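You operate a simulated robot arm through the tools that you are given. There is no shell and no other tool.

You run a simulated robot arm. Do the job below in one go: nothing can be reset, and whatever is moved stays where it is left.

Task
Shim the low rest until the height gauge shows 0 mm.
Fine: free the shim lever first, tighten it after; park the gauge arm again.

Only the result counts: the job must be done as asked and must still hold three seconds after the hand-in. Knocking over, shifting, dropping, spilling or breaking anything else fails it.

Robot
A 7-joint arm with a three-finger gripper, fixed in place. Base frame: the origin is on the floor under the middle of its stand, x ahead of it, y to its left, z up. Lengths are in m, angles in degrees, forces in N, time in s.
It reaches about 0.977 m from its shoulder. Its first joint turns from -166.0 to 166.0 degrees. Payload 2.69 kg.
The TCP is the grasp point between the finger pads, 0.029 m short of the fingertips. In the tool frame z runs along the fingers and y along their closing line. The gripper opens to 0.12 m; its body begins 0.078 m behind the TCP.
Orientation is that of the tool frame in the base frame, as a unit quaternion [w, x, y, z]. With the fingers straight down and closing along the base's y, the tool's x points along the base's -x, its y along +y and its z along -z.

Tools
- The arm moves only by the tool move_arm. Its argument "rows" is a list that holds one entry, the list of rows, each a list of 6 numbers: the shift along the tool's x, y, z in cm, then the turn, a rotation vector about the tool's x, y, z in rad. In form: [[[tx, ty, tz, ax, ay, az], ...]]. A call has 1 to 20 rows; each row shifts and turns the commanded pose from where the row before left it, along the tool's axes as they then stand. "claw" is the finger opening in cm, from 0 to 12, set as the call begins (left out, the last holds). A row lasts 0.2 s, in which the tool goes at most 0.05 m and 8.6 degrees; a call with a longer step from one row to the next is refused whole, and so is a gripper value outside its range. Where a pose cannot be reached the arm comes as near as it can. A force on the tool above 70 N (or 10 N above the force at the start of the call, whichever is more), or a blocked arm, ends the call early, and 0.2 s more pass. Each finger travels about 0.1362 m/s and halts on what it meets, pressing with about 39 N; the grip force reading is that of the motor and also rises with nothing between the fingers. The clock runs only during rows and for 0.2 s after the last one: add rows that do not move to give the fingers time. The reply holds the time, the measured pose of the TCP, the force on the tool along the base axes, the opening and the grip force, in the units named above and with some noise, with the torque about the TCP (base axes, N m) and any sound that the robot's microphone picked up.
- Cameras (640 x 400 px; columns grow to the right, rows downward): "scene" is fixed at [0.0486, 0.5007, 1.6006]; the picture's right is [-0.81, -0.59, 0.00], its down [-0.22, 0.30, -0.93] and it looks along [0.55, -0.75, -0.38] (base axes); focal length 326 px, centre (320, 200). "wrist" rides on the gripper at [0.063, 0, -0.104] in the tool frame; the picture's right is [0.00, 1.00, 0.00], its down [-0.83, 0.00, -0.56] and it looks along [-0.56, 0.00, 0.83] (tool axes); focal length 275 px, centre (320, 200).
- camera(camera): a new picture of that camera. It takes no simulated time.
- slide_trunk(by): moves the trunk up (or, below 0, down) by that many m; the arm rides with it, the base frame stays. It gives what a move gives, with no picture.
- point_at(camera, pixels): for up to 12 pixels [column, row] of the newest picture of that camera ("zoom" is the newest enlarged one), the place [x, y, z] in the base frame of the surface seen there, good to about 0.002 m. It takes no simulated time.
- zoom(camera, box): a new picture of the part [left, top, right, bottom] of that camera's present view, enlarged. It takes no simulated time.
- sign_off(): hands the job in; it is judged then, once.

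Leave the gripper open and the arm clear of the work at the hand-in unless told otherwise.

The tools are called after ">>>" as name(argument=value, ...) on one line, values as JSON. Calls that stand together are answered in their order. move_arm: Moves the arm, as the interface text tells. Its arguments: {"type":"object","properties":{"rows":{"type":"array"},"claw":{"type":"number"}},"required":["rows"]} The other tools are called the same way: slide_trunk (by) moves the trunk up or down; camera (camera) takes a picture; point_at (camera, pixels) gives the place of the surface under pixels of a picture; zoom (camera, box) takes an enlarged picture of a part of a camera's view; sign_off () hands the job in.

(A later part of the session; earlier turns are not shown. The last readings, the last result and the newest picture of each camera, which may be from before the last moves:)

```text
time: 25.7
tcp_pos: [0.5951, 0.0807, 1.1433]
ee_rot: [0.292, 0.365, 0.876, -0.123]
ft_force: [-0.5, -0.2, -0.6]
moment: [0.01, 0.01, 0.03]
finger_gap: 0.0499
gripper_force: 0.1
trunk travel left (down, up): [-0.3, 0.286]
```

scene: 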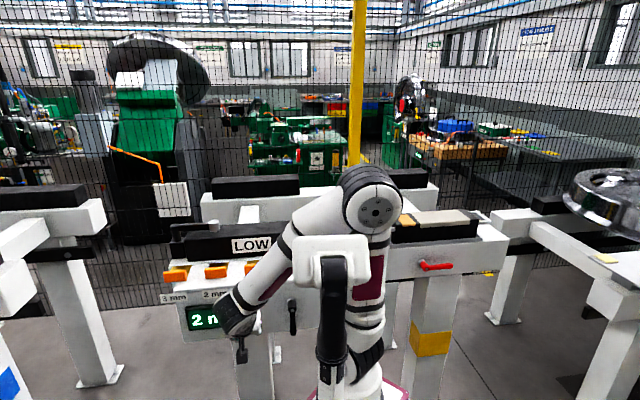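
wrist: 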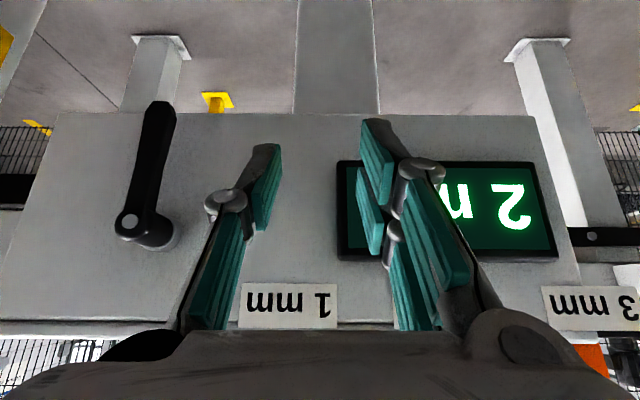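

It reached (0.595, 0.081, 1.143) cleanly. I'll lower the trunk in small steps to make sure the tool just rides down and doesn't drift.

>>> slide_trunk(by=-0.06)

```text
time: 26.7
tcp_pos: [0.5987, 0.0504, 1.0879]
ee_rot: [0.277, 0.411, 0.862, -0.107]
ft_force: [-0.5, 0.1, 0.5]
moment: [0.03, 0.02, 0.01]
finger_gap: 0.0502
gripper_force: 0.0
trunk travel left (down, up): [-0.24, 0.346]
```

The tool drifted sideways by 3 cm and turned a little during the slide, so something in the posture is off. I'll look at the scene before moving on.

>>> camera(camera="scene")

>>> camera(camera="wrist")

>>> move_arm(rows=[[[0, 0, 0, 0, 0, 0]]])

```text
taken
```

scene: 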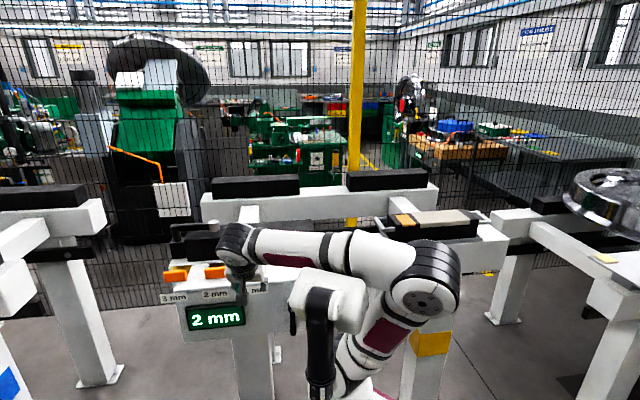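

```text
taken
```

wrist: 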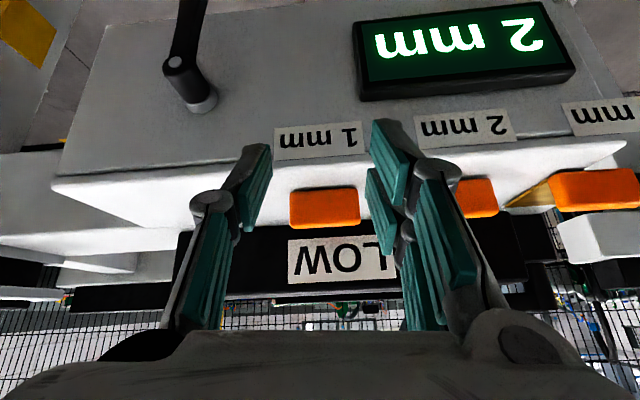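

```text
time: 27.3
tcp_pos: [0.6009, 0.0498, 1.0875]
ee_rot: [0.275, 0.411, 0.862, -0.106]
ft_force: [-0.3, 0.6, 0.6]
moment: [-0.04, -0.03, -0.01]
finger_gap: 0.05
gripper_force: 0.1
trunk travel left (down, up): [-0.24, 0.346]
stopped in row 1: the arm was blocked; the commanded pose is now the measured one
```

The reply says the arm is blocked, with no force on the tool, so a link must be touching something. I suspect the white/black post beside the arm that rides on the trunk. I'll measure the links and that post.

>>> point_at(camera="scene", pixels=[[330, 300], [300, 285], [360, 300], [320, 350], [320, 390], [290, 245], [350, 250], [400, 260], [430, 285], [430, 260], [375, 345], [240, 250]])

>>> zoom(camera="scene", box=[200, 200, 480, 400])

```text
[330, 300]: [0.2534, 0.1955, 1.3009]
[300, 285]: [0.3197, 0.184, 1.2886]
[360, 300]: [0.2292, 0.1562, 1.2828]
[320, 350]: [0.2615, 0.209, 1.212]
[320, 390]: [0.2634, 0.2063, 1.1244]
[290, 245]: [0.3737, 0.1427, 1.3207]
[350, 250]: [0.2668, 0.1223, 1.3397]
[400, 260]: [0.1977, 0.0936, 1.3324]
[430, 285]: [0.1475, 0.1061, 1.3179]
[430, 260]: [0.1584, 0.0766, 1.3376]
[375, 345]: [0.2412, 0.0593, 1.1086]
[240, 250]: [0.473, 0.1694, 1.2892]
```

```text
2.00 times, centred on (340, 300) of scene
```

zoom: 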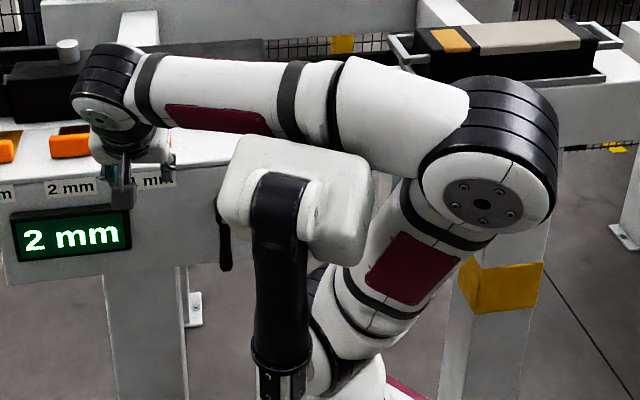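

The forearm (at about z 1.33) has come up against the white block beside the arm at about (0.25–0.32, 0.15–0.2, 1.29). The tool itself is free. I'll lift the tool straight up to free the forearm.

>>> move_arm(rows=[[[-1.68, 0.13, -2.47, 0, 0, 0], [-1.68, 0.13, -2.47, 0, 0, 0], [0, 0, 0, 0, 0, 0]]], claw=5)

>>> camera(camera="scene")

```text
time: 28.1
tcp_pos: [0.5991, 0.0486, 1.1497]
ee_rot: [0.276, 0.411, 0.863, -0.102]
ft_force: [-0.4, -0.5, 0.7]
moment: [-0.01, 0.02, 0.0]
finger_gap: 0.0499
gripper_force: 0.2
trunk travel left (down, up): [-0.24, 0.346]
```

```text
taken
```

scene: 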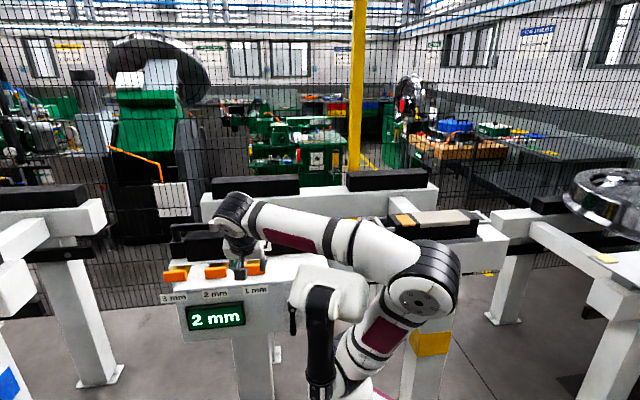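

The forearm is free again. A more upright tool will keep the wrist away from that block, so I'll turn the tool to a 20° tilt, still facing the bench, and check the posture.

>>> move_arm(rows=[[[0, 0, 0, -0.0015, 0.125, -0.0505], [0, 0, 0, -0.0015, 0.125, -0.0505], [0, 0, 0, 0, 0, 0]]], claw=5)

>>> camera(camera="scene")

```text
time: 28.9
tcp_pos: [0.6003, 0.0502, 1.1479]
ee_rot: [0.163, 0.376, 0.91, -0.068]
ft_force: [-0.3, 0.8, -0.1]
moment: [0.0, -0.01, 0.0]
finger_gap: 0.05
gripper_force: 0.1
trunk travel left (down, up): [-0.24, 0.346]
```

```text
taken
```

scene: 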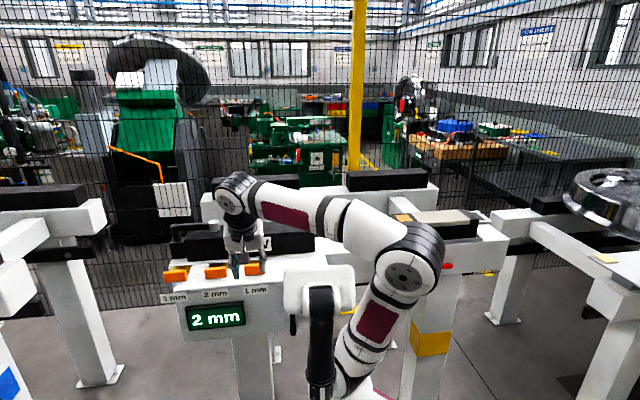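

The posture is now clear of the block. Next I'll slide along the face to the lever's position (a≈0.356) at d≈0.36, staying at this height.

>>> move_arm(rows=[[[0.91, -3.47, -0.33, 0, 0, 0], [0.91, -3.47, -0.33, 0, 0, 0], [0.91, -3.47, -0.33, 0, 0, 0], [0, 0, 0, 0, 0, 0]]], claw=5)

>>> camera(camera="scene")

>>> camera(camera="wrist")

```text
time: 29.9
tcp_pos: [0.5071, -0.0001, 1.1456]
ee_rot: [0.163, 0.377, 0.909, -0.067]
ft_force: [0.9, 0.7, -0.3]
moment: [0.01, 0.02, -0.01]
finger_gap: 0.0503
gripper_force: 0.0
trunk travel left (down, up): [-0.24, 0.346]
```

```text
taken
```

scene: 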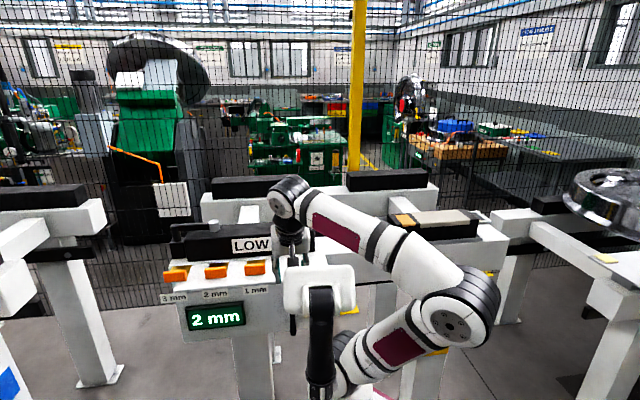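

```text
taken
```

wrist: 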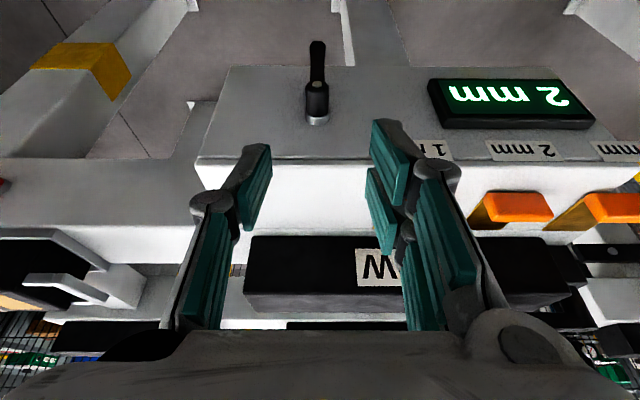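

The tool is exactly where commanded, with the lever centred ahead at wrist (317,80). I'll check where the elbow is before going down.

>>> point_at(camera="scene", pixels=[[455, 325], [475, 290], [430, 255], [400, 345], [345, 380], [290, 195], [320, 275], [300, 290], [340, 290], [320, 340]])

>>> point_at(camera="wrist", pixels=[[317, 50], [317, 85], [316, 115], [312, 50], [323, 50], [230, 110], [400, 110]])

```text
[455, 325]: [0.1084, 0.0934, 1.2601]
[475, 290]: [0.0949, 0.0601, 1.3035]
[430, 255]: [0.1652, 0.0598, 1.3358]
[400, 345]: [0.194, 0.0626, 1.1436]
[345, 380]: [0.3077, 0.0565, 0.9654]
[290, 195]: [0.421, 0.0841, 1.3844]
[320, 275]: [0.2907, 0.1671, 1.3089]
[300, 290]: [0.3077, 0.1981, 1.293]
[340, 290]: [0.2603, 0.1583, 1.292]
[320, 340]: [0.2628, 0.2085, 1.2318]
```

```text
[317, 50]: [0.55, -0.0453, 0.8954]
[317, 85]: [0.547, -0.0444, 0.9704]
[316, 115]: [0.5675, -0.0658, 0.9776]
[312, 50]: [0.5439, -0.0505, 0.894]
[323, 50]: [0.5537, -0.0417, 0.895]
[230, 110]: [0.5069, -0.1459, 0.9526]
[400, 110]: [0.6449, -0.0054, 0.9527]
```

The shoulder shifts forward as the trunk goes down (x≈0.31 now, ≈0.21 when it was higher), which is why it got cramped. A raised trunk gives more room, so I'll raise it 0.3 m; the tool goes straight up, well clear.

>>> slide_trunk(by=0.3)

>>> camera(camera="scene")

```text
time: 32.9
tcp_pos: [0.5044, -0.0028, 1.448]
ee_rot: [0.163, 0.375, 0.91, -0.068]
ft_force: [-0.1, 0.2, -0.4]
moment: [-0.01, 0.0, 0.01]
finger_gap: 0.05
gripper_force: 0.0
trunk travel left (down, up): [-0.54, 0.046]
```

```text
taken
```

scene: 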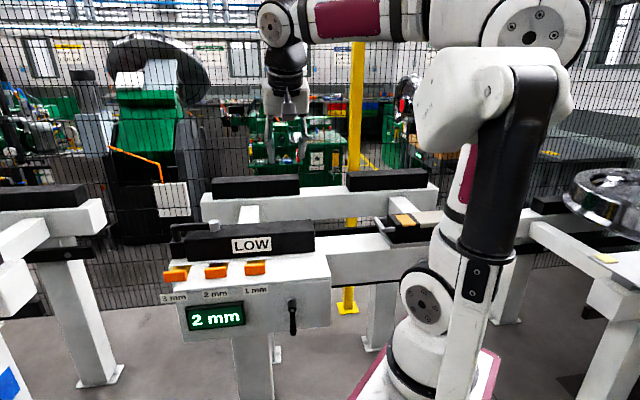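

The trunk is up and the pose held. Next I'll lower the tool straight down by arm motion, 22 cm first, and check.

>>> move_arm(rows=[[[1.5, 0, 4.13, 0, 0, 0], [1.5, 0, 4.13, 0, 0, 0], [1.5, 0, 4.13, 0, 0, 0], [1.5, 0, 4.13, 0, 0, 0], [1.5, 0, 4.13, 0, 0, 0], [0, 0, 0, 0, 0, 0]]], claw=5)

>>> camera(camera="scene")

```text
time: 34.3
tcp_pos: [0.5061, -0.0047, 1.2268]
ee_rot: [0.163, 0.377, 0.909, -0.067]
ft_force: [0.6, 0.6, 0.5]
moment: [-0.01, -0.04, 0.0]
finger_gap: 0.0501
gripper_force: 0.1
trunk travel left (down, up): [-0.54, 0.046]
```

```text
taken
```

scene: 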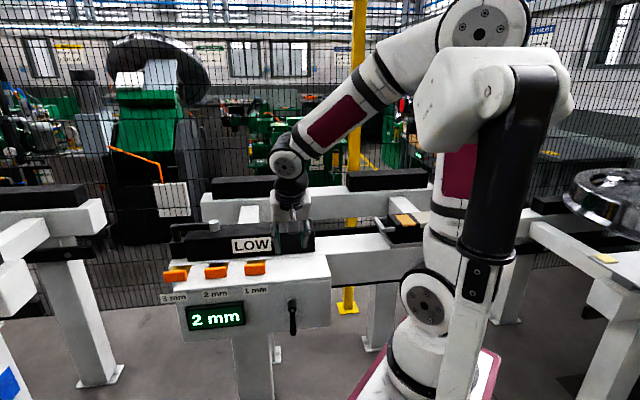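

Tracking is exact and the arm bends down comfortably. I'll go down another 20 cm to z≈1.03, still about 6 cm in front of the lever.

>>> move_arm(rows=[[[1.4, 0, 3.76, 0, 0, 0], [1.4, 0, 3.76, 0, 0, 0], [1.4, 0, 3.76, 0, 0, 0], [1.4, 0, 3.76, 0, 0, 0], [1.4, 0, 3.76, 0, 0, 0], [0, 0, 0, 0, 0, 0]]], claw=5)

>>> camera(camera="scene")

>>> camera(camera="wrist")

```text
time: 35.7
tcp_pos: [0.5048, -0.0025, 1.0274]
ee_rot: [0.163, 0.376, 0.91, -0.068]
ft_force: [-0.1, 0.6, 0.4]
moment: [-0.01, -0.01, -0.03]
finger_gap: 0.05
gripper_force: 0.1
trunk travel left (down, up): [-0.54, 0.046]
```

```text
taken
```

scene: 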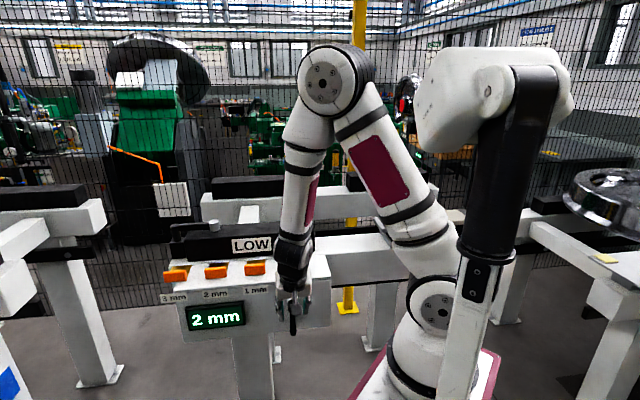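

```text
taken
```

wrist: 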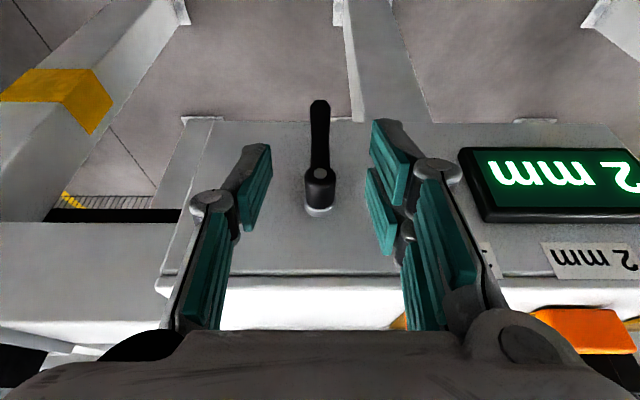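

The posture is good: the forearm hangs above the tool, and the lever stands centred between the fingers at wrist (319,150). I'll lower another 12 cm to lever height, still in front of it.

>>> move_arm(rows=[[[1.37, 0, 3.76, 0, 0, 0], [1.37, 0, 3.76, 0, 0, 0], [1.37, 0, 3.76, 0, 0, 0], [0, 0, 0, 0, 0, 0]]], claw=5)

>>> camera(camera="wrist")

>>> zoom(camera="scene", box=[230, 220, 370, 370])

```text
time: 36.7
tcp_pos: [0.5053, -0.0013, 0.908]
ee_rot: [0.163, 0.376, 0.91, -0.067]
ft_force: [0.3, 0.8, 1.3]
moment: [0.0, -0.01, 0.01]
finger_gap: 0.0499
gripper_force: 0.1
trunk travel left (down, up): [-0.54, 0.046]
```

```text
taken
```

wrist: 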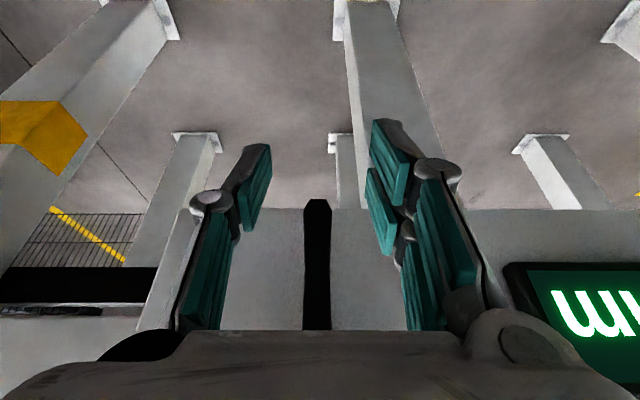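

```text
2.67 times, centred on (300, 295) of scene
```

zoom: 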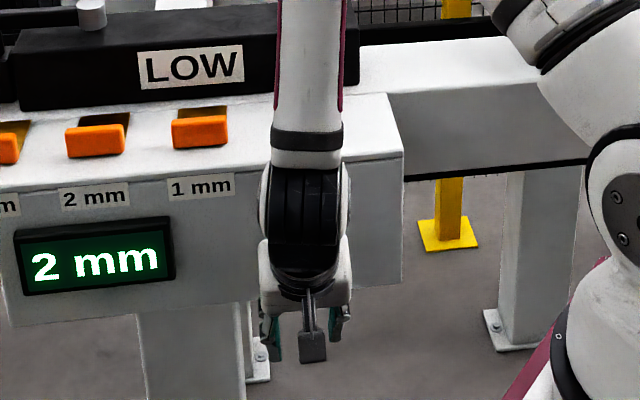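

The handle is centred between the fingers at wrist (317,200). I'll advance 5 cm toward the face so the fingers straddle the handle.

>>> move_arm(rows=[[[-1.65, 0, 0.6, 0, 0, 0], [-1.65, 0, 0.6, 0, 0, 0], [-1.4, 0, 0.5, 0, 0, 0], [0, 0, 0, 0, 0, 0]]], claw=5)

>>> camera(camera="wrist")

```text
time: 37.7
tcp_pos: [0.5404, -0.0379, 0.9098]
ee_rot: [0.162, 0.376, 0.91, -0.067]
ft_force: [0.7, 0.5, 0.2]
moment: [0.02, 0.0, -0.01]
finger_gap: 0.0501
gripper_force: 0.0
trunk travel left (down, up): [-0.54, 0.046]
```

```text
taken
```

wrist: 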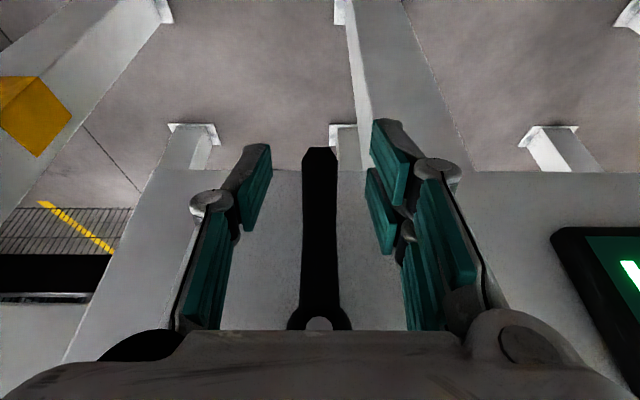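

The handle is straddled with no contact. A normal right-hand clamp frees by turning counter-clockwise as seen from the front, which means its end moves toward -u, the thumb side. I'll push gently that way, a bit past the finger slack, and watch force and sound.

>>> move_arm(rows=[[[0, -0.8, 0, 0, 0, 0], [0, -0.8, 0, 0, 0, 0], [0, -0.5, 0, 0, 0, 0], [0, -0.4, 0, 0, 0, 0], [0, 0, 0, 0, 0, 0]]], claw=5)

>>> camera(camera="wrist")

```text
time: 38.9
tcp_pos: [0.5244, -0.056, 0.9074]
ee_rot: [0.164, 0.376, 0.91, -0.067]
ft_force: [4.5, 5.3, -0.9]
moment: [-0.17, 0.1, 0.11]
finger_gap: 0.0543
gripper_force: 3.0
trunk travel left (down, up): [-0.54, 0.046]
```

```text
taken
```

wrist: 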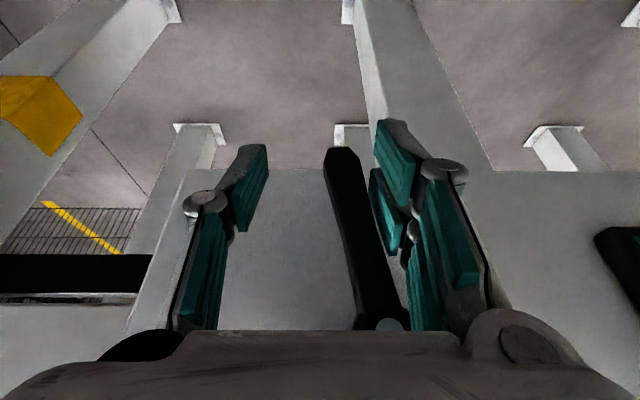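

The lever gives way smoothly at about 7 N: its end has moved toward the thumb side (wrist (340,150)). Next I'll turn the tool with the lever about its hub, in 7.5° steps, for another 30°.

>>> move_arm(rows=[[[-0.13, -0.73, -0.357, 0.1231, 0, -0.0448], [-0.13, -0.73, -0.357, 0.1231, 0, -0.0448], [-0.13, -0.73, -0.357, 0.1231, 0, -0.0448], [-0.13, -0.73, -0.357, 0.1231, 0, -0.0448], [0, 0, 0, 0, 0, 0]]], claw=5)

>>> camera(camera="wrist")

>>> zoom(camera="scene", box=[180, 220, 370, 370])

```text
time: 40.1
tcp_pos: [0.5069, -0.0735, 0.9289]
ee_rot: [0.059, 0.321, 0.896, -0.301]
ft_force: [5.1, 2.3, -2.0]
moment: [-0.05, 0.14, -0.03]
finger_gap: 0.0545
gripper_force: 3.1
trunk travel left (down, up): [-0.54, 0.046]
```

```text
taken
```

wrist: 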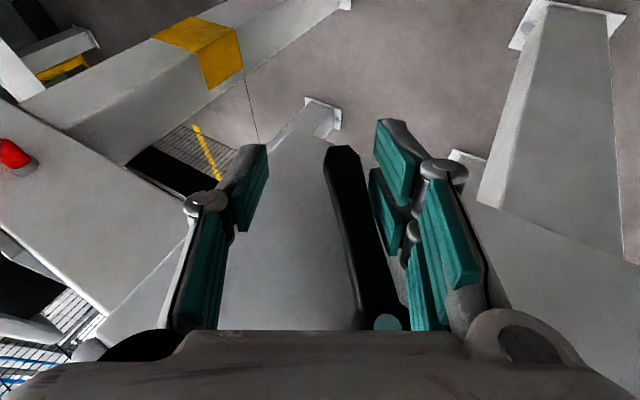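

```text
2.67 times, centred on (275, 295) of scene
```

zoom: 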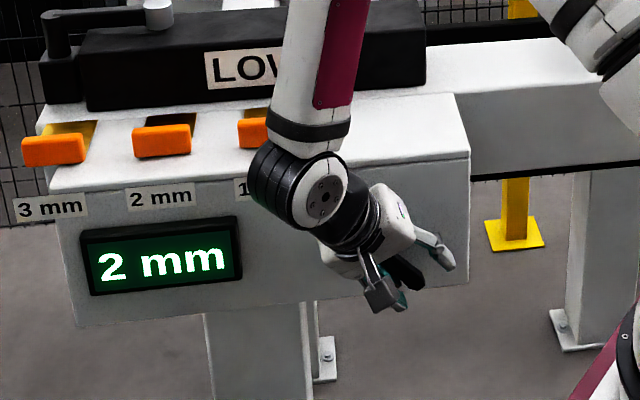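

The lever turns along with the tool (about 38° now) at around 6 N, and the wrist stays clear of the bench. I'll continue another 30°.

>>> move_arm(rows=[[[-0.13, -0.73, -0.357, 0.1231, 0, -0.0448], [-0.13, -0.73, -0.357, 0.1231, 0, -0.0448], [-0.13, -0.73, -0.357, 0.1231, 0, -0.0448], [-0.13, -0.73, -0.357, 0.1231, 0, -0.0448], [0, 0, 0, 0, 0, 0]]], claw=5)

>>> camera(camera="wrist")

>>> zoom(camera="scene", box=[180, 220, 370, 370])

```text
time: 41.3
tcp_pos: [0.498, -0.082, 0.9598]
ee_rot: [-0.048, 0.247, 0.82, -0.514]
ft_force: [-1.8, 2.2, -7.6]
moment: [-0.08, 0.29, 0.05]
finger_gap: 0.0549
gripper_force: 3.4
trunk travel left (down, up): [-0.54, 0.046]
```

```text
taken
```

wrist: 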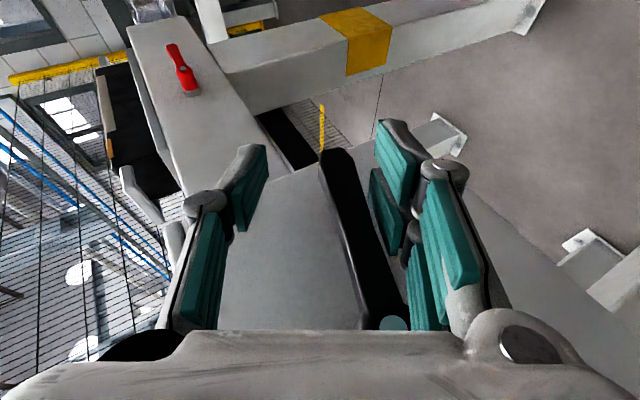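

```text
2.67 times, centred on (275, 295) of scene
```

zoom: 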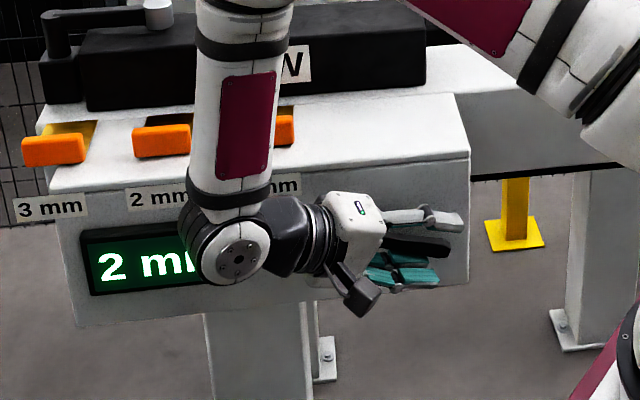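

The lever is now near 70° and still moving easily. I'll go on in smaller portions and watch for a stop or a sound.

>>> move_arm(rows=[[[-0.13, -0.73, -0.357, 0.1231, 0, -0.0448], [-0.13, -0.73, -0.357, 0.1231, 0, -0.0448], [0, 0, 0, 0, 0, 0]]], claw=5)

>>> camera(camera="wrist")

>>> zoom(camera="scene", box=[180, 220, 370, 370])

```text
time: 42.1
tcp_pos: [0.4982, -0.0829, 0.9752]
ee_rot: [-0.1, 0.202, 0.761, -0.608]
ft_force: [1.0, 0.8, -3.2]
moment: [-0.03, 0.12, 0.0]
finger_gap: 0.0524
gripper_force: 1.1
trunk travel left (down, up): [-0.54, 0.046]
```

```text
taken
```

wrist: 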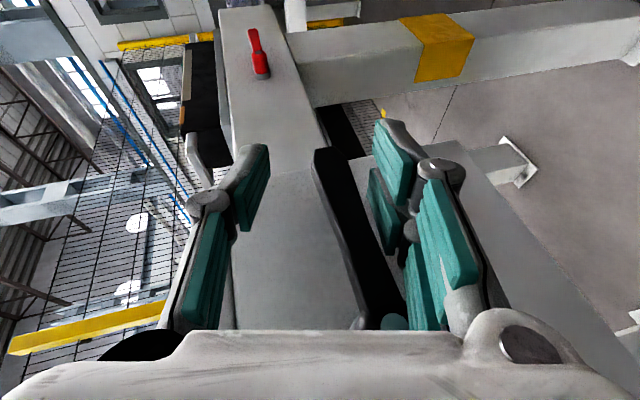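

```text
2.67 times, centred on (275, 295) of scene
```

zoom: 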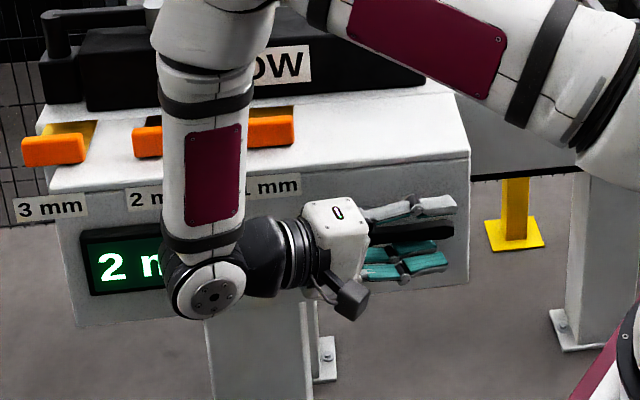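

The lever is about horizontal now and the resistance has dropped to about 3 N. I'll go two more steps to see whether it meets its end stop.

>>> move_arm(rows=[[[-0.13, -0.73, -0.357, 0.1231, 0, -0.0448], [-0.07, -0.37, -0.18, 0.0616, 0, -0.0224], [0, 0, 0, 0, 0, 0]]], claw=5)

>>> camera(camera="wrist")

>>> zoom(camera="scene", box=[180, 220, 370, 370])

```text
time: 42.9
tcp_pos: [0.5021, -0.0807, 0.9868]
ee_rot: [-0.138, 0.166, 0.709, -0.672]
ft_force: [1.1, -5.8, -19.6]
moment: [-0.35, 0.54, 0.0]
finger_gap: 0.0621
gripper_force: 9.1
trunk travel left (down, up): [-0.54, 0.046]
```

```text
taken
```

wrist: 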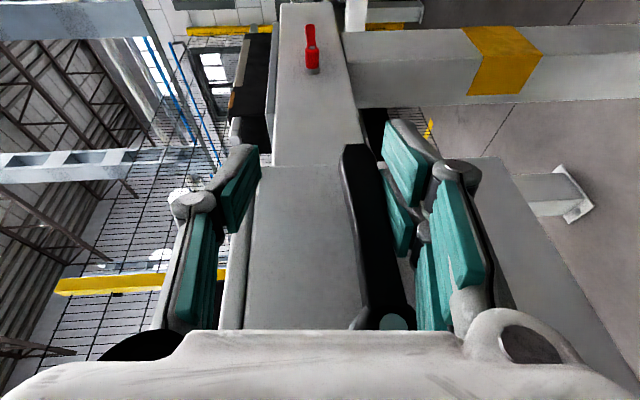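

```text
2.67 times, centred on (275, 295) of scene
```

zoom: 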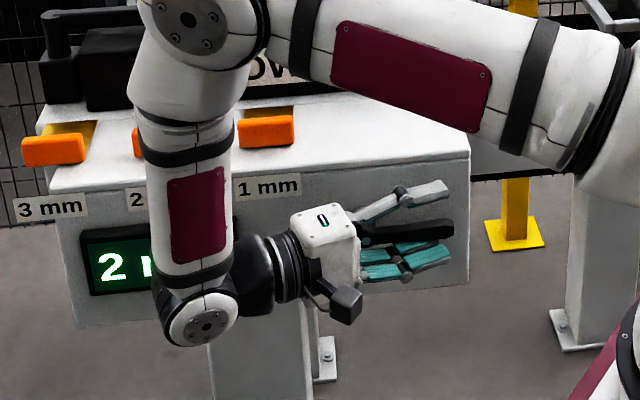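

Force rose to 20 N, so the lever is at its free stop, lying horizontal. I'll ease off by moving the fingers 1.7 cm away from contact, then withdraw 7 cm straight out from the face.

>>> move_arm(rows=[[[0, 0.9, 0, 0, 0, 0], [0, 0.8, 0, 0, 0, 0], [2.2, 0, -0.8, 0, 0, 0], [2.2, 0, -0.8, 0, 0, 0], [2.2, 0, -0.8, 0, 0, 0], [0, 0, 0, 0, 0, 0]]], claw=5)

>>> camera(camera="wrist")

>>> camera(camera="scene")

```text
time: 44.3
tcp_pos: [0.4504, -0.0298, 0.9693]
ee_rot: [-0.138, 0.166, 0.708, -0.672]
ft_force: [-0.3, 0.2, -0.4]
moment: [-0.02, 0.01, 0.02]
finger_gap: 0.0501
gripper_force: 0.0
trunk travel left (down, up): [-0.54, 0.046]
```

```text
taken
```

wrist: 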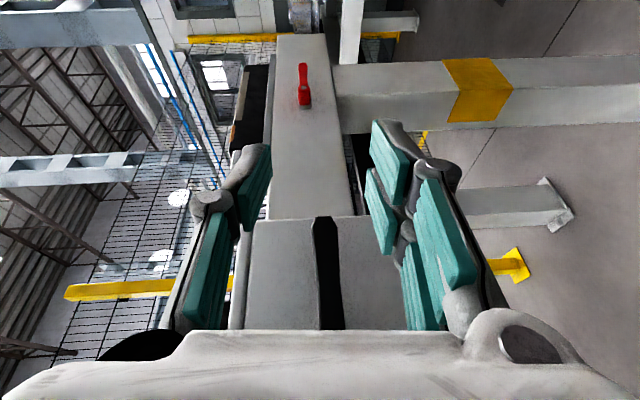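

```text
taken
```

scene: 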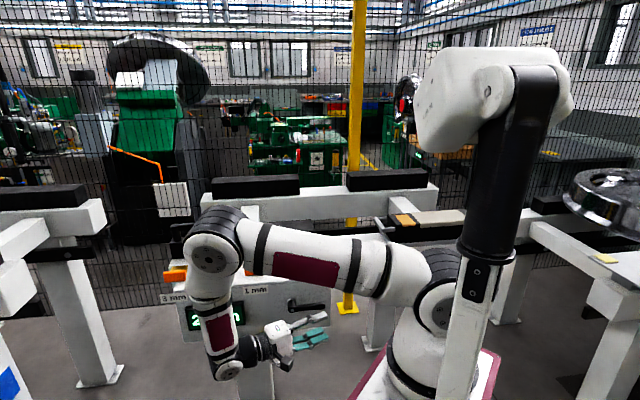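

The lever now lies horizontal at scene (308,305), the free position, and the tool is clear of it. Next I'll slide 9 cm back along the face away from the lever and roll the tool upright again.

>>> move_arm(rows=[[[-1.03, 0, -2.82, 0, 0, 0], [-1.03, 0, -2.82, 0, 0, 0], [-1.03, 0, -2.82, 0, 0, 0], [0, 0, 0, -0.1231, 0, 0.0448], [0, 0, 0, -0.1231, 0, 0.0448], [0, 0, 0, -0.1231, 0, 0.0448], [0, 0, 0, -0.1231, 0, 0.0448], [0, 0, 0, -0.1231, 0, 0.0448], [0, 0, 0, -0.1231, 0, 0.0448], [0, 0, 0, -0.1231, 0, 0.0448], [0, 0, 0, -0.1231, 0, 0.0448], [0, 0, 0, -0.1231, 0, 0.0448], [0, 0, 0, -0.1231, 0, 0.0448], [0, 0, 0, -0.1231, 0, 0.0448], [0, 0, 0, -0.0616, 0, 0.0224], [0, 0, 0, 0, 0, 0]]], claw=5)

>>> camera(camera="scene")

>>> camera(camera="wrist")

```text
time: 47.7
tcp_pos: [0.5146, 0.032, 0.9764]
ee_rot: [0.163, 0.376, 0.91, -0.066]
ft_force: [-0.5, 0.3, 0.3]
moment: [0.0, 0.0, 0.02]
finger_gap: 0.0498
gripper_force: 0.0
trunk travel left (down, up): [-0.54, 0.046]
```

```text
taken
```

scene: 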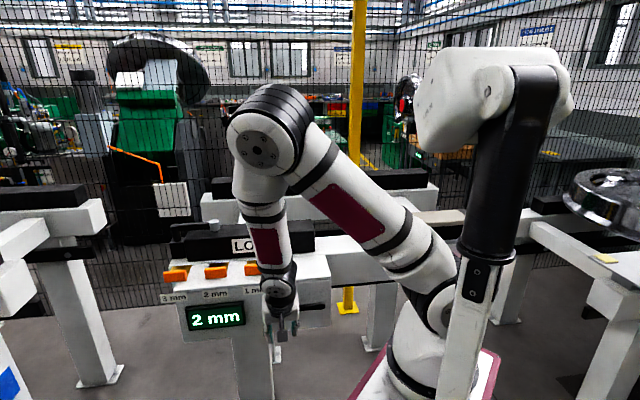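

```text
taken
```

wrist: 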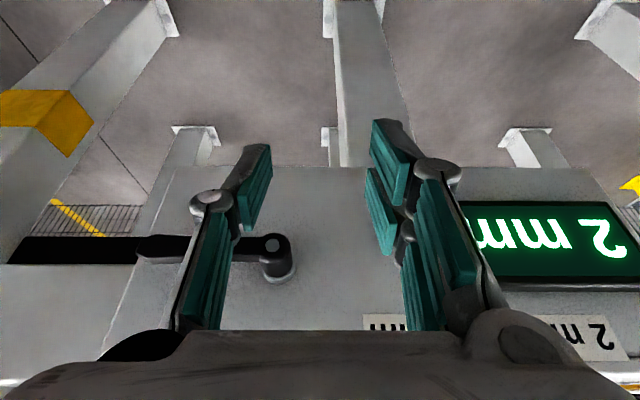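

The lever is seen free and horizontal at wrist (210,245). Next I'll raise the tool and go to a place in front of the 2 mm tab (a≈0.56) to look at the shims closely before pushing.

>>> move_arm(rows=[[[-1.37, 0, -3.76, 0, 0, 0], [-1.37, 0, -3.76, 0, 0, 0], [-1.37, 0, -3.76, 0, 0, 0], [-1.37, 0, -3.76, 0, 0, 0], [-1.37, 0, -3.76, 0, 0, 0], [0, 3.47, 0, 0, 0, 0], [0, 3.47, 0, 0, 0, 0], [0, 3.47, 0, 0, 0, 0], [0, 3.47, 0, 0, 0, 0], [0, 3.47, 0, 0, 0, 0], [0, 0, 0, 0, 0, 0]]], claw=5)

>>> camera(camera="wrist")

>>> camera(camera="scene")

```text
time: 50.1
tcp_pos: [0.6369, 0.1561, 1.1741]
ee_rot: [0.163, 0.376, 0.91, -0.068]
ft_force: [0.3, 0.6, 0.4]
moment: [-0.01, -0.04, 0.03]
finger_gap: 0.0501
gripper_force: 0.1
trunk travel left (down, up): [-0.54, 0.046]
```

```text
taken
```

wrist: 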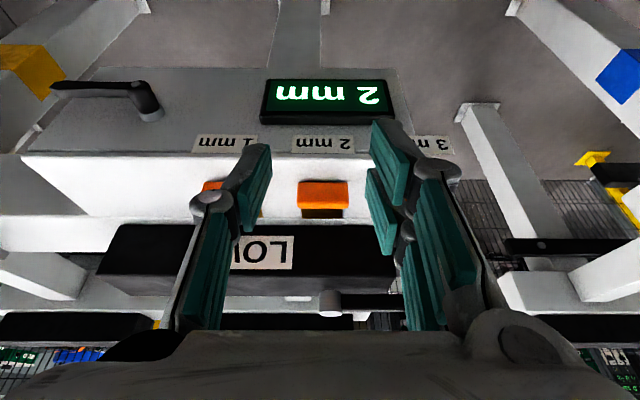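

```text
taken
```

scene: 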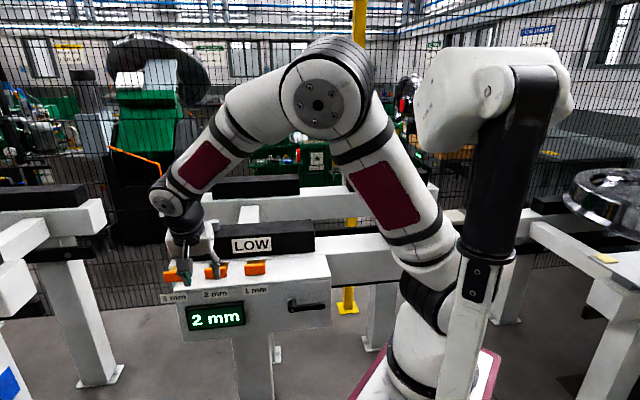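

The 2 mm tab is ahead at wrist (322,195). I'll zoom in to see how the shim plate enters under the rest and measure the tab.

>>> zoom(camera="wrist", box=[230, 150, 400, 280])

>>> point_at(camera="wrist", pixels=[[322, 188], [322, 200], [322, 206], [322, 213], [322, 220], [322, 226], [300, 195], [345, 195], [270, 205], [350, 240], [322, 183], [322, 172]])

```text
3.08 times, centred on (315, 215) of wrist
```

zoom: 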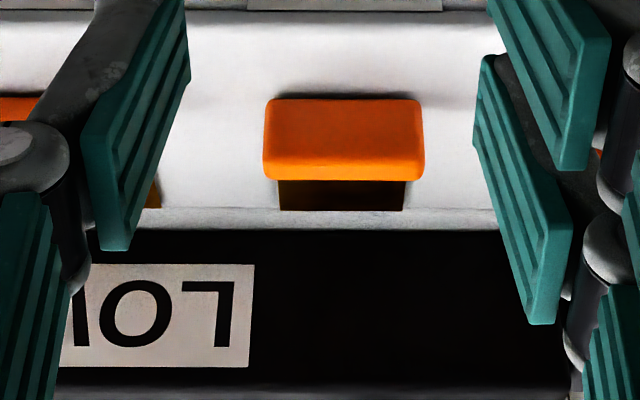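

```text
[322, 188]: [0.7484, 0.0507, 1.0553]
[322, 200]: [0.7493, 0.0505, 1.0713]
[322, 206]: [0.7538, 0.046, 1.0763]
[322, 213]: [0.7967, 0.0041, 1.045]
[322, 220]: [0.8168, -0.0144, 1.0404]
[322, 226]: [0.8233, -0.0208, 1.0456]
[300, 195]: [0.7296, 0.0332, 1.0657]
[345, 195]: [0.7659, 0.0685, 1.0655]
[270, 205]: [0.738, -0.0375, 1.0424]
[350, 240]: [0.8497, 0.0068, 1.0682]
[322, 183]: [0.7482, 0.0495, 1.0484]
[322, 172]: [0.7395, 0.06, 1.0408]
```

The 2 mm tab is 5 cm wide, centred at a≈0.565, front face at d≈0.493, z 1.045–1.076, with the bench top at 1.0405. I'll push it with a closed fist, thumb side leading. For that I'll make the tool upright, turn it 90° and tilt it 25° toward the bench, here in free space.

>>> move_arm(rows=[[[0, 0, 0, 0, 0.1163, 0], [0, 0, 0, 0, 0.1163, 0], [0, 0, 0, 0, 0.1163, 0], [0, 0, 0, 0, 0, -0.1309], [0, 0, 0, 0, 0, -0.1309], [0, 0, 0, 0, 0, -0.1309], [0, 0, 0, 0, 0, -0.1309], [0, 0, 0, 0, 0, -0.1309], [0, 0, 0, 0, 0, -0.1309], [0, 0, 0, 0, 0, -0.1309], [0, 0, 0, 0, 0, -0.1309], [0, 0, 0, 0, 0, -0.1309], [0, 0, 0, 0, 0, -0.1309], [0, 0, 0, 0, 0, -0.1309], [0, 0, 0, 0, 0, -0.1309], [0, 0, 0, 0.1454, 0, 0], [0, 0, 0, 0.1454, 0, 0], [0, 0, 0, 0.1454, 0, 0], [0, 0, 0, 0, 0, 0]]], claw=0)

>>> camera(camera="wrist")

>>> camera(camera="scene")

```text
time: 54.1
tcp_pos: [0.637, 0.1572, 1.1751]
ee_rot: [0.084, -0.374, 0.901, -0.203]
ft_force: [1.2, 0.7, 0.4]
moment: [-0.04, -0.01, -0.01]
finger_gap: 0.0001
gripper_force: 28.6
trunk travel left (down, up): [-0.54, 0.046]
```

```text
taken
```

wrist: 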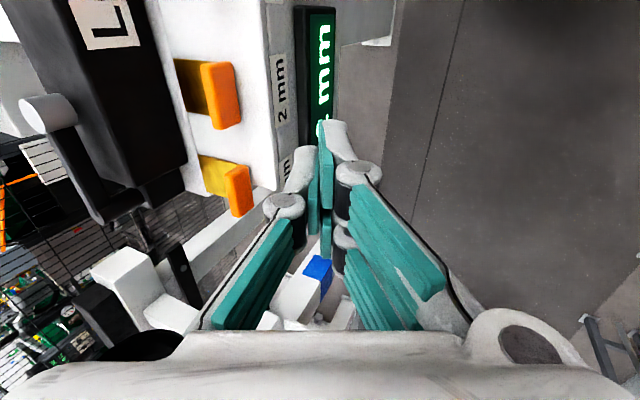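

```text
taken
```

scene: 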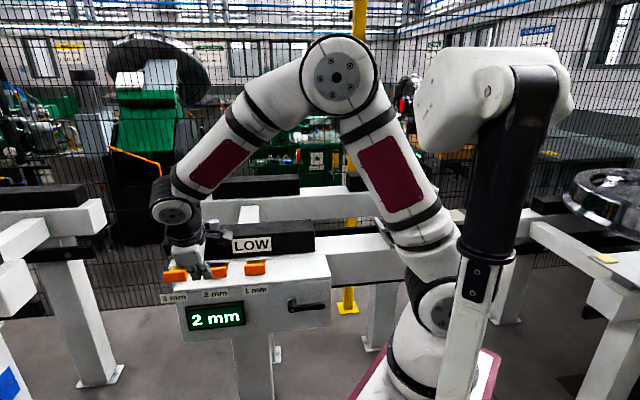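

The orientation is as planned. I'll approach the 2 mm tab to about 1.5 cm short of its front face, at the tab's height (TCP z≈1.082).

>>> move_arm(rows=[[[-0.085, -1.56, 3.31, 0, 0, 0], [-0.085, -1.56, 3.31, 0, 0, 0], [-0.085, -1.56, 3.31, 0, 0, 0], [-0.085, -1.56, 3.31, 0, 0, 0], [0, 0, 0, 0, 0, 0]]], claw=0)

>>> camera(camera="wrist")

>>> zoom(camera="scene", box=[140, 190, 300, 330])

```text
time: 55.3
tcp_pos: [0.7198, 0.0805, 1.0813]
ee_rot: [0.084, -0.374, 0.901, -0.203]
ft_force: [0.5, -0.2, -0.6]
moment: [-0.02, 0.02, 0.01]
finger_gap: 0.0
gripper_force: 28.3
trunk travel left (down, up): [-0.54, 0.046]
```

```text
taken
```

wrist: 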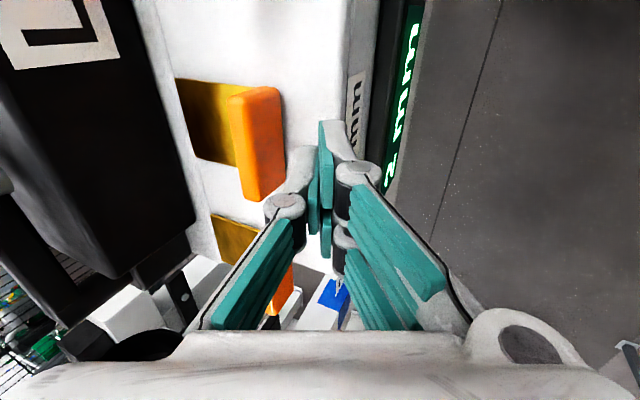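

```text
2.86 times, centred on (220, 260) of scene
```

zoom: 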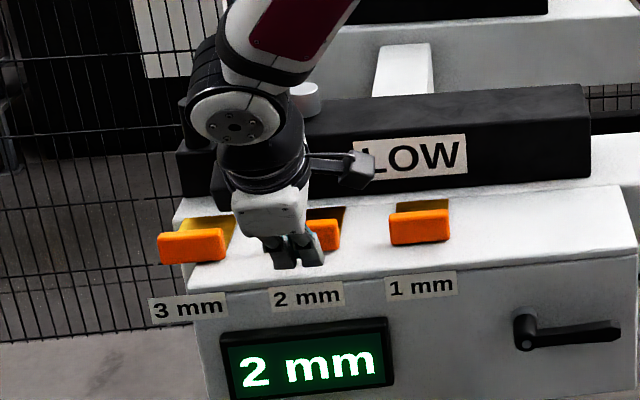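

The fist is lined up with the 2 mm tab, at wrist (255,145). I'll push toward the rest in 1 cm steps, 4 cm in all, and check force and reading.

>>> move_arm(rows=[[[0, -0.905, 0.4286, 0, 0, 0], [0, -0.905, 0.4286, 0, 0, 0], [0, -0.905, 0.4286, 0, 0, 0], [0, -0.905, 0.4286, 0, 0, 0], [0, 0, 0, 0, 0, 0]]], claw=0)

>>> camera(camera="wrist")

>>> zoom(camera="scene", box=[140, 190, 300, 330])

```text
time: 56.5
tcp_pos: [0.7489, 0.0523, 1.0821]
ee_rot: [0.084, -0.374, 0.901, -0.203]
ft_force: [0.1, 1.2, 0.3]
moment: [0.0, -0.02, -0.02]
finger_gap: 0.0
gripper_force: 28.7
trunk travel left (down, up): [-0.54, 0.046]
```

```text
taken
```

wrist: 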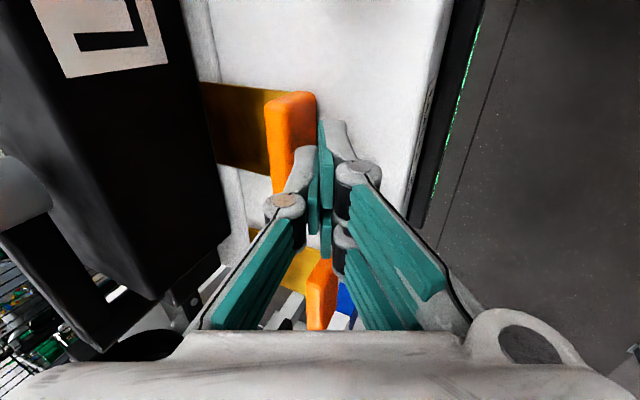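

```text
2.86 times, centred on (220, 260) of scene
```

zoom: 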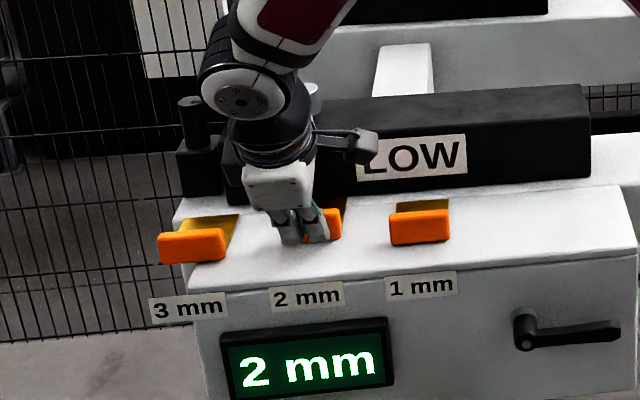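

The fist is about touching the tab, with no force yet. I'll keep pushing, another 4 cm.

>>> move_arm(rows=[[[0, -0.905, 0.4286, 0, 0, 0], [0, -0.905, 0.4286, 0, 0, 0], [0, -0.905, 0.4286, 0, 0, 0], [0, -0.905, 0.4286, 0, 0, 0], [0, 0, 0, 0, 0, 0]]], claw=0)

>>> camera(camera="wrist")

>>> zoom(camera="scene", box=[140, 190, 300, 330])

```text
time: 57.7
tcp_pos: [0.7692, 0.0356, 1.0795]
ee_rot: [0.078, -0.378, 0.901, -0.197]
ft_force: [-25.9, 16.0, 11.7]
moment: [0.06, 0.26, -0.22]
finger_gap: 0.0003
gripper_force: 28.3
trunk travel left (down, up): [-0.54, 0.046]
stopped in row 5: the force on the tool passed its limit at 75 N (the readings are from after the stop); the commanded pose is now the measured one
```

```text
taken
```

wrist: 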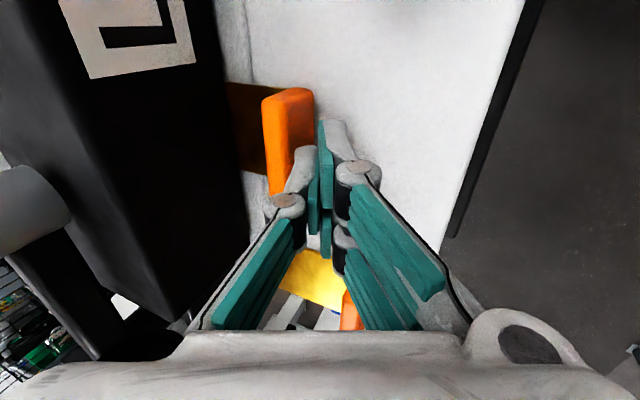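

```text
2.86 times, centred on (220, 260) of scene
```

zoom: 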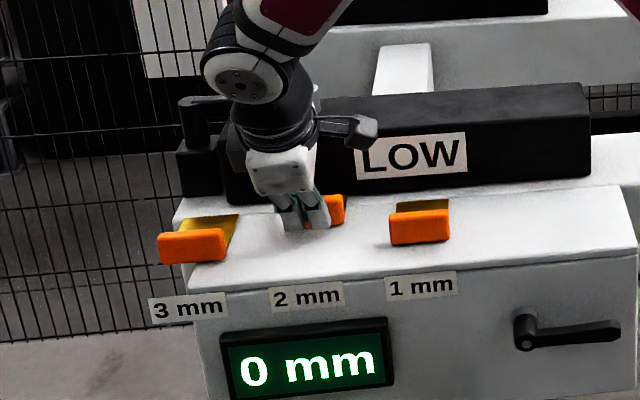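

The display now reads "0 mm", and the push met a firm stop at the fingertips: the shim is home. I'll back straight off the tab by 5 cm and see whether the reading stays.

>>> move_arm(rows=[[[0, 0.905, -0.4286, 0, 0, 0], [0, 0.905, -0.4286, 0, 0, 0], [0, 1.81, -0.857, 0, 0, 0], [0, 1.81, -0.857, 0, 0, 0], [0, 0, 0, 0, 0, 0]]], claw=0)

>>> camera(camera="wrist")

>>> zoom(camera="scene", box=[140, 190, 300, 330])

```text
time: 58.9
tcp_pos: [0.7287, 0.0714, 1.082]
ee_rot: [0.079, -0.376, 0.902, -0.198]
ft_force: [0.3, 0.6, 0.9]
moment: [-0.04, 0.02, -0.02]
finger_gap: 0.0
gripper_force: 28.8
trunk travel left (down, up): [-0.54, 0.046]
```

```text
taken
```

wrist: 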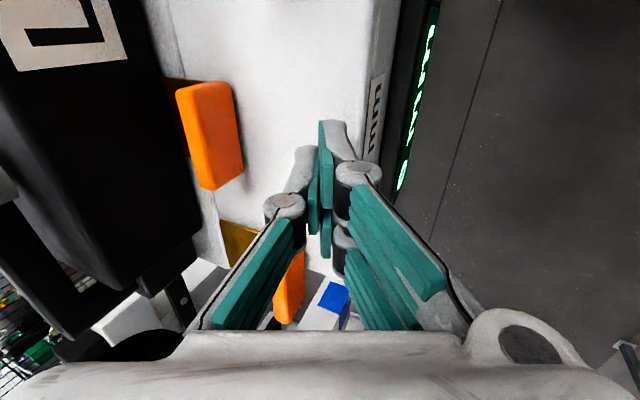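

```text
2.86 times, centred on (220, 260) of scene
```

zoom: 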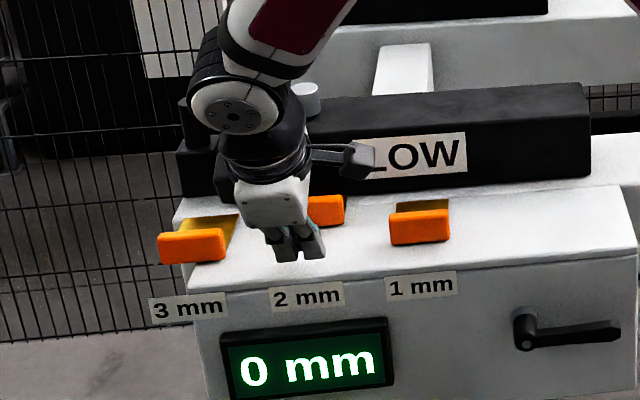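

The reading holds at 0 mm without the tool touching. I'll measure where the 2 mm tab ended up and read the display up close.

>>> zoom(camera="scene", box=[180, 295, 255, 340])

>>> point_at(camera="wrist", pixels=[[225, 140], [205, 90], [180, 90], [195, 150], [240, 240], [290, 290], [200, 200]])

>>> camera(camera="scene")

```text
8.53 times, centred on (218, 318) of scene
```

zoom: 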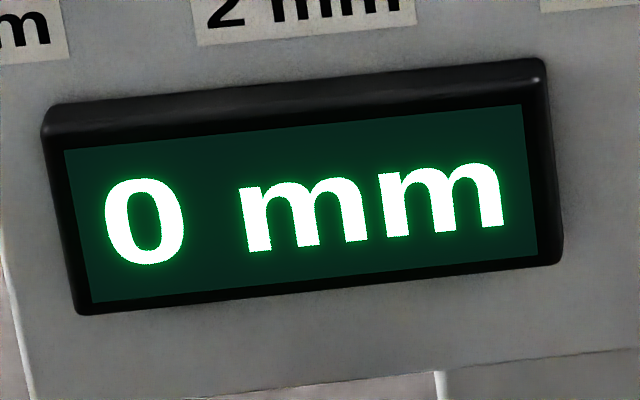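

```text
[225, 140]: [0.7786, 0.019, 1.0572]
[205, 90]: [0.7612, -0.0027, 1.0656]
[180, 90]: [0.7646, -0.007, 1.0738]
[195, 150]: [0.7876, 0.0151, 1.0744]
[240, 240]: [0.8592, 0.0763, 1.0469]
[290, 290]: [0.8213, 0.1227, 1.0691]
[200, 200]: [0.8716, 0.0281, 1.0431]
```

```text
taken
```

scene: 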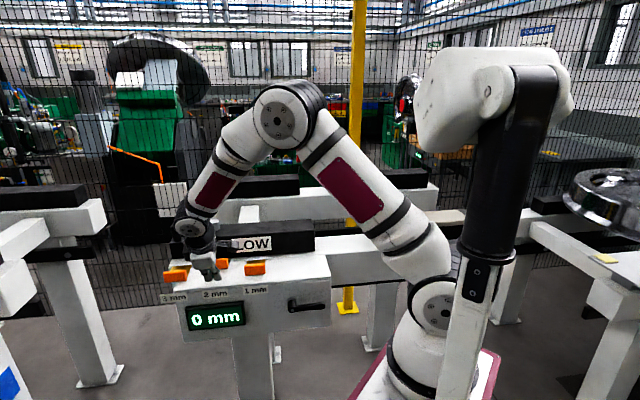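

Clear "0 mm", and the 2 mm tab has moved in 4.4 cm to its stop. Now I'll go back to tighten the lever: retreat up and away from the tabs, then turn the tool back to the lever orientation.

>>> move_arm(rows=[[[0, 1.56, -3.31, 0, 0, 0], [0, 1.56, -3.31, 0, 0, 0], [0, 1.56, -3.31, 0, 0, 0], [0, 1.56, -3.31, 0, 0, 0], [0, 0, 0, -0.1454, 0, 0], [0, 0, 0, -0.1454, 0, 0], [0, 0, 0, -0.1454, 0, 0], [0, 0, 0, 0, 0, 0]]], claw=0)

>>> move_arm(rows=[[[0, 0, 0, 0, 0, 0.1309], [0, 0, 0, 0, 0, 0.1309], [0, 0, 0, 0, 0, 0.1309], [0, 0, 0, 0, 0, 0.1309], [0, 0, 0, 0, 0, 0.1309], [0, 0, 0, 0, 0, 0.1309], [0, 0, 0, 0, 0, 0.1309], [0, 0, 0, 0, 0, 0.1309], [0, 0, 0, 0, 0, 0.1309], [0, 0, 0, 0, 0, 0.1309], [0, 0, 0, 0, 0, 0.1309], [0, 0, 0, 0, 0, 0.1309], [0, 0, 0, 0, -0.1163, 0], [0, 0, 0, 0, -0.1163, 0], [0, 0, 0, 0, -0.1163, 0], [0, 0, 0, 0, 0, 0]]], claw=4)

>>> camera(camera="scene")

```text
time: 60.7
tcp_pos: [0.6512, 0.1524, 1.1766]
ee_rot: [-0.004, -0.386, 0.923, 0.003]
ft_force: [-0.8, 0.6, 0.1]
moment: [0.02, -0.02, 0.04]
finger_gap: 0.0001
gripper_force: 28.3
trunk travel left (down, up): [-0.54, 0.046]
```

```text
time: 64.1
tcp_pos: [0.65, 0.1514, 1.175]
ee_rot: [0.157, 0.375, 0.911, -0.068]
ft_force: [-0.9, -0.3, -0.4]
moment: [-0.01, 0.02, -0.01]
finger_gap: 0.0399
gripper_force: 0.0
trunk travel left (down, up): [-0.54, 0.046]
```

```text
taken
```

scene: 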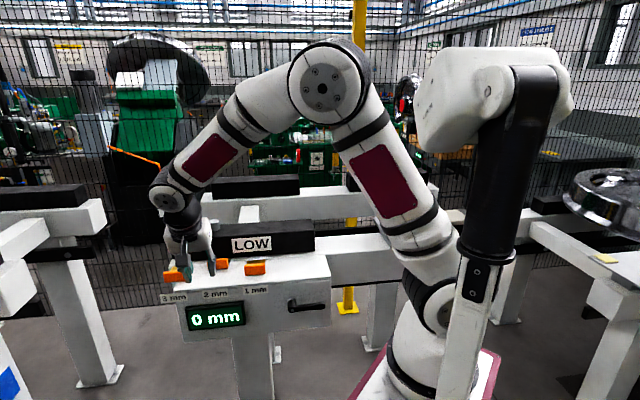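

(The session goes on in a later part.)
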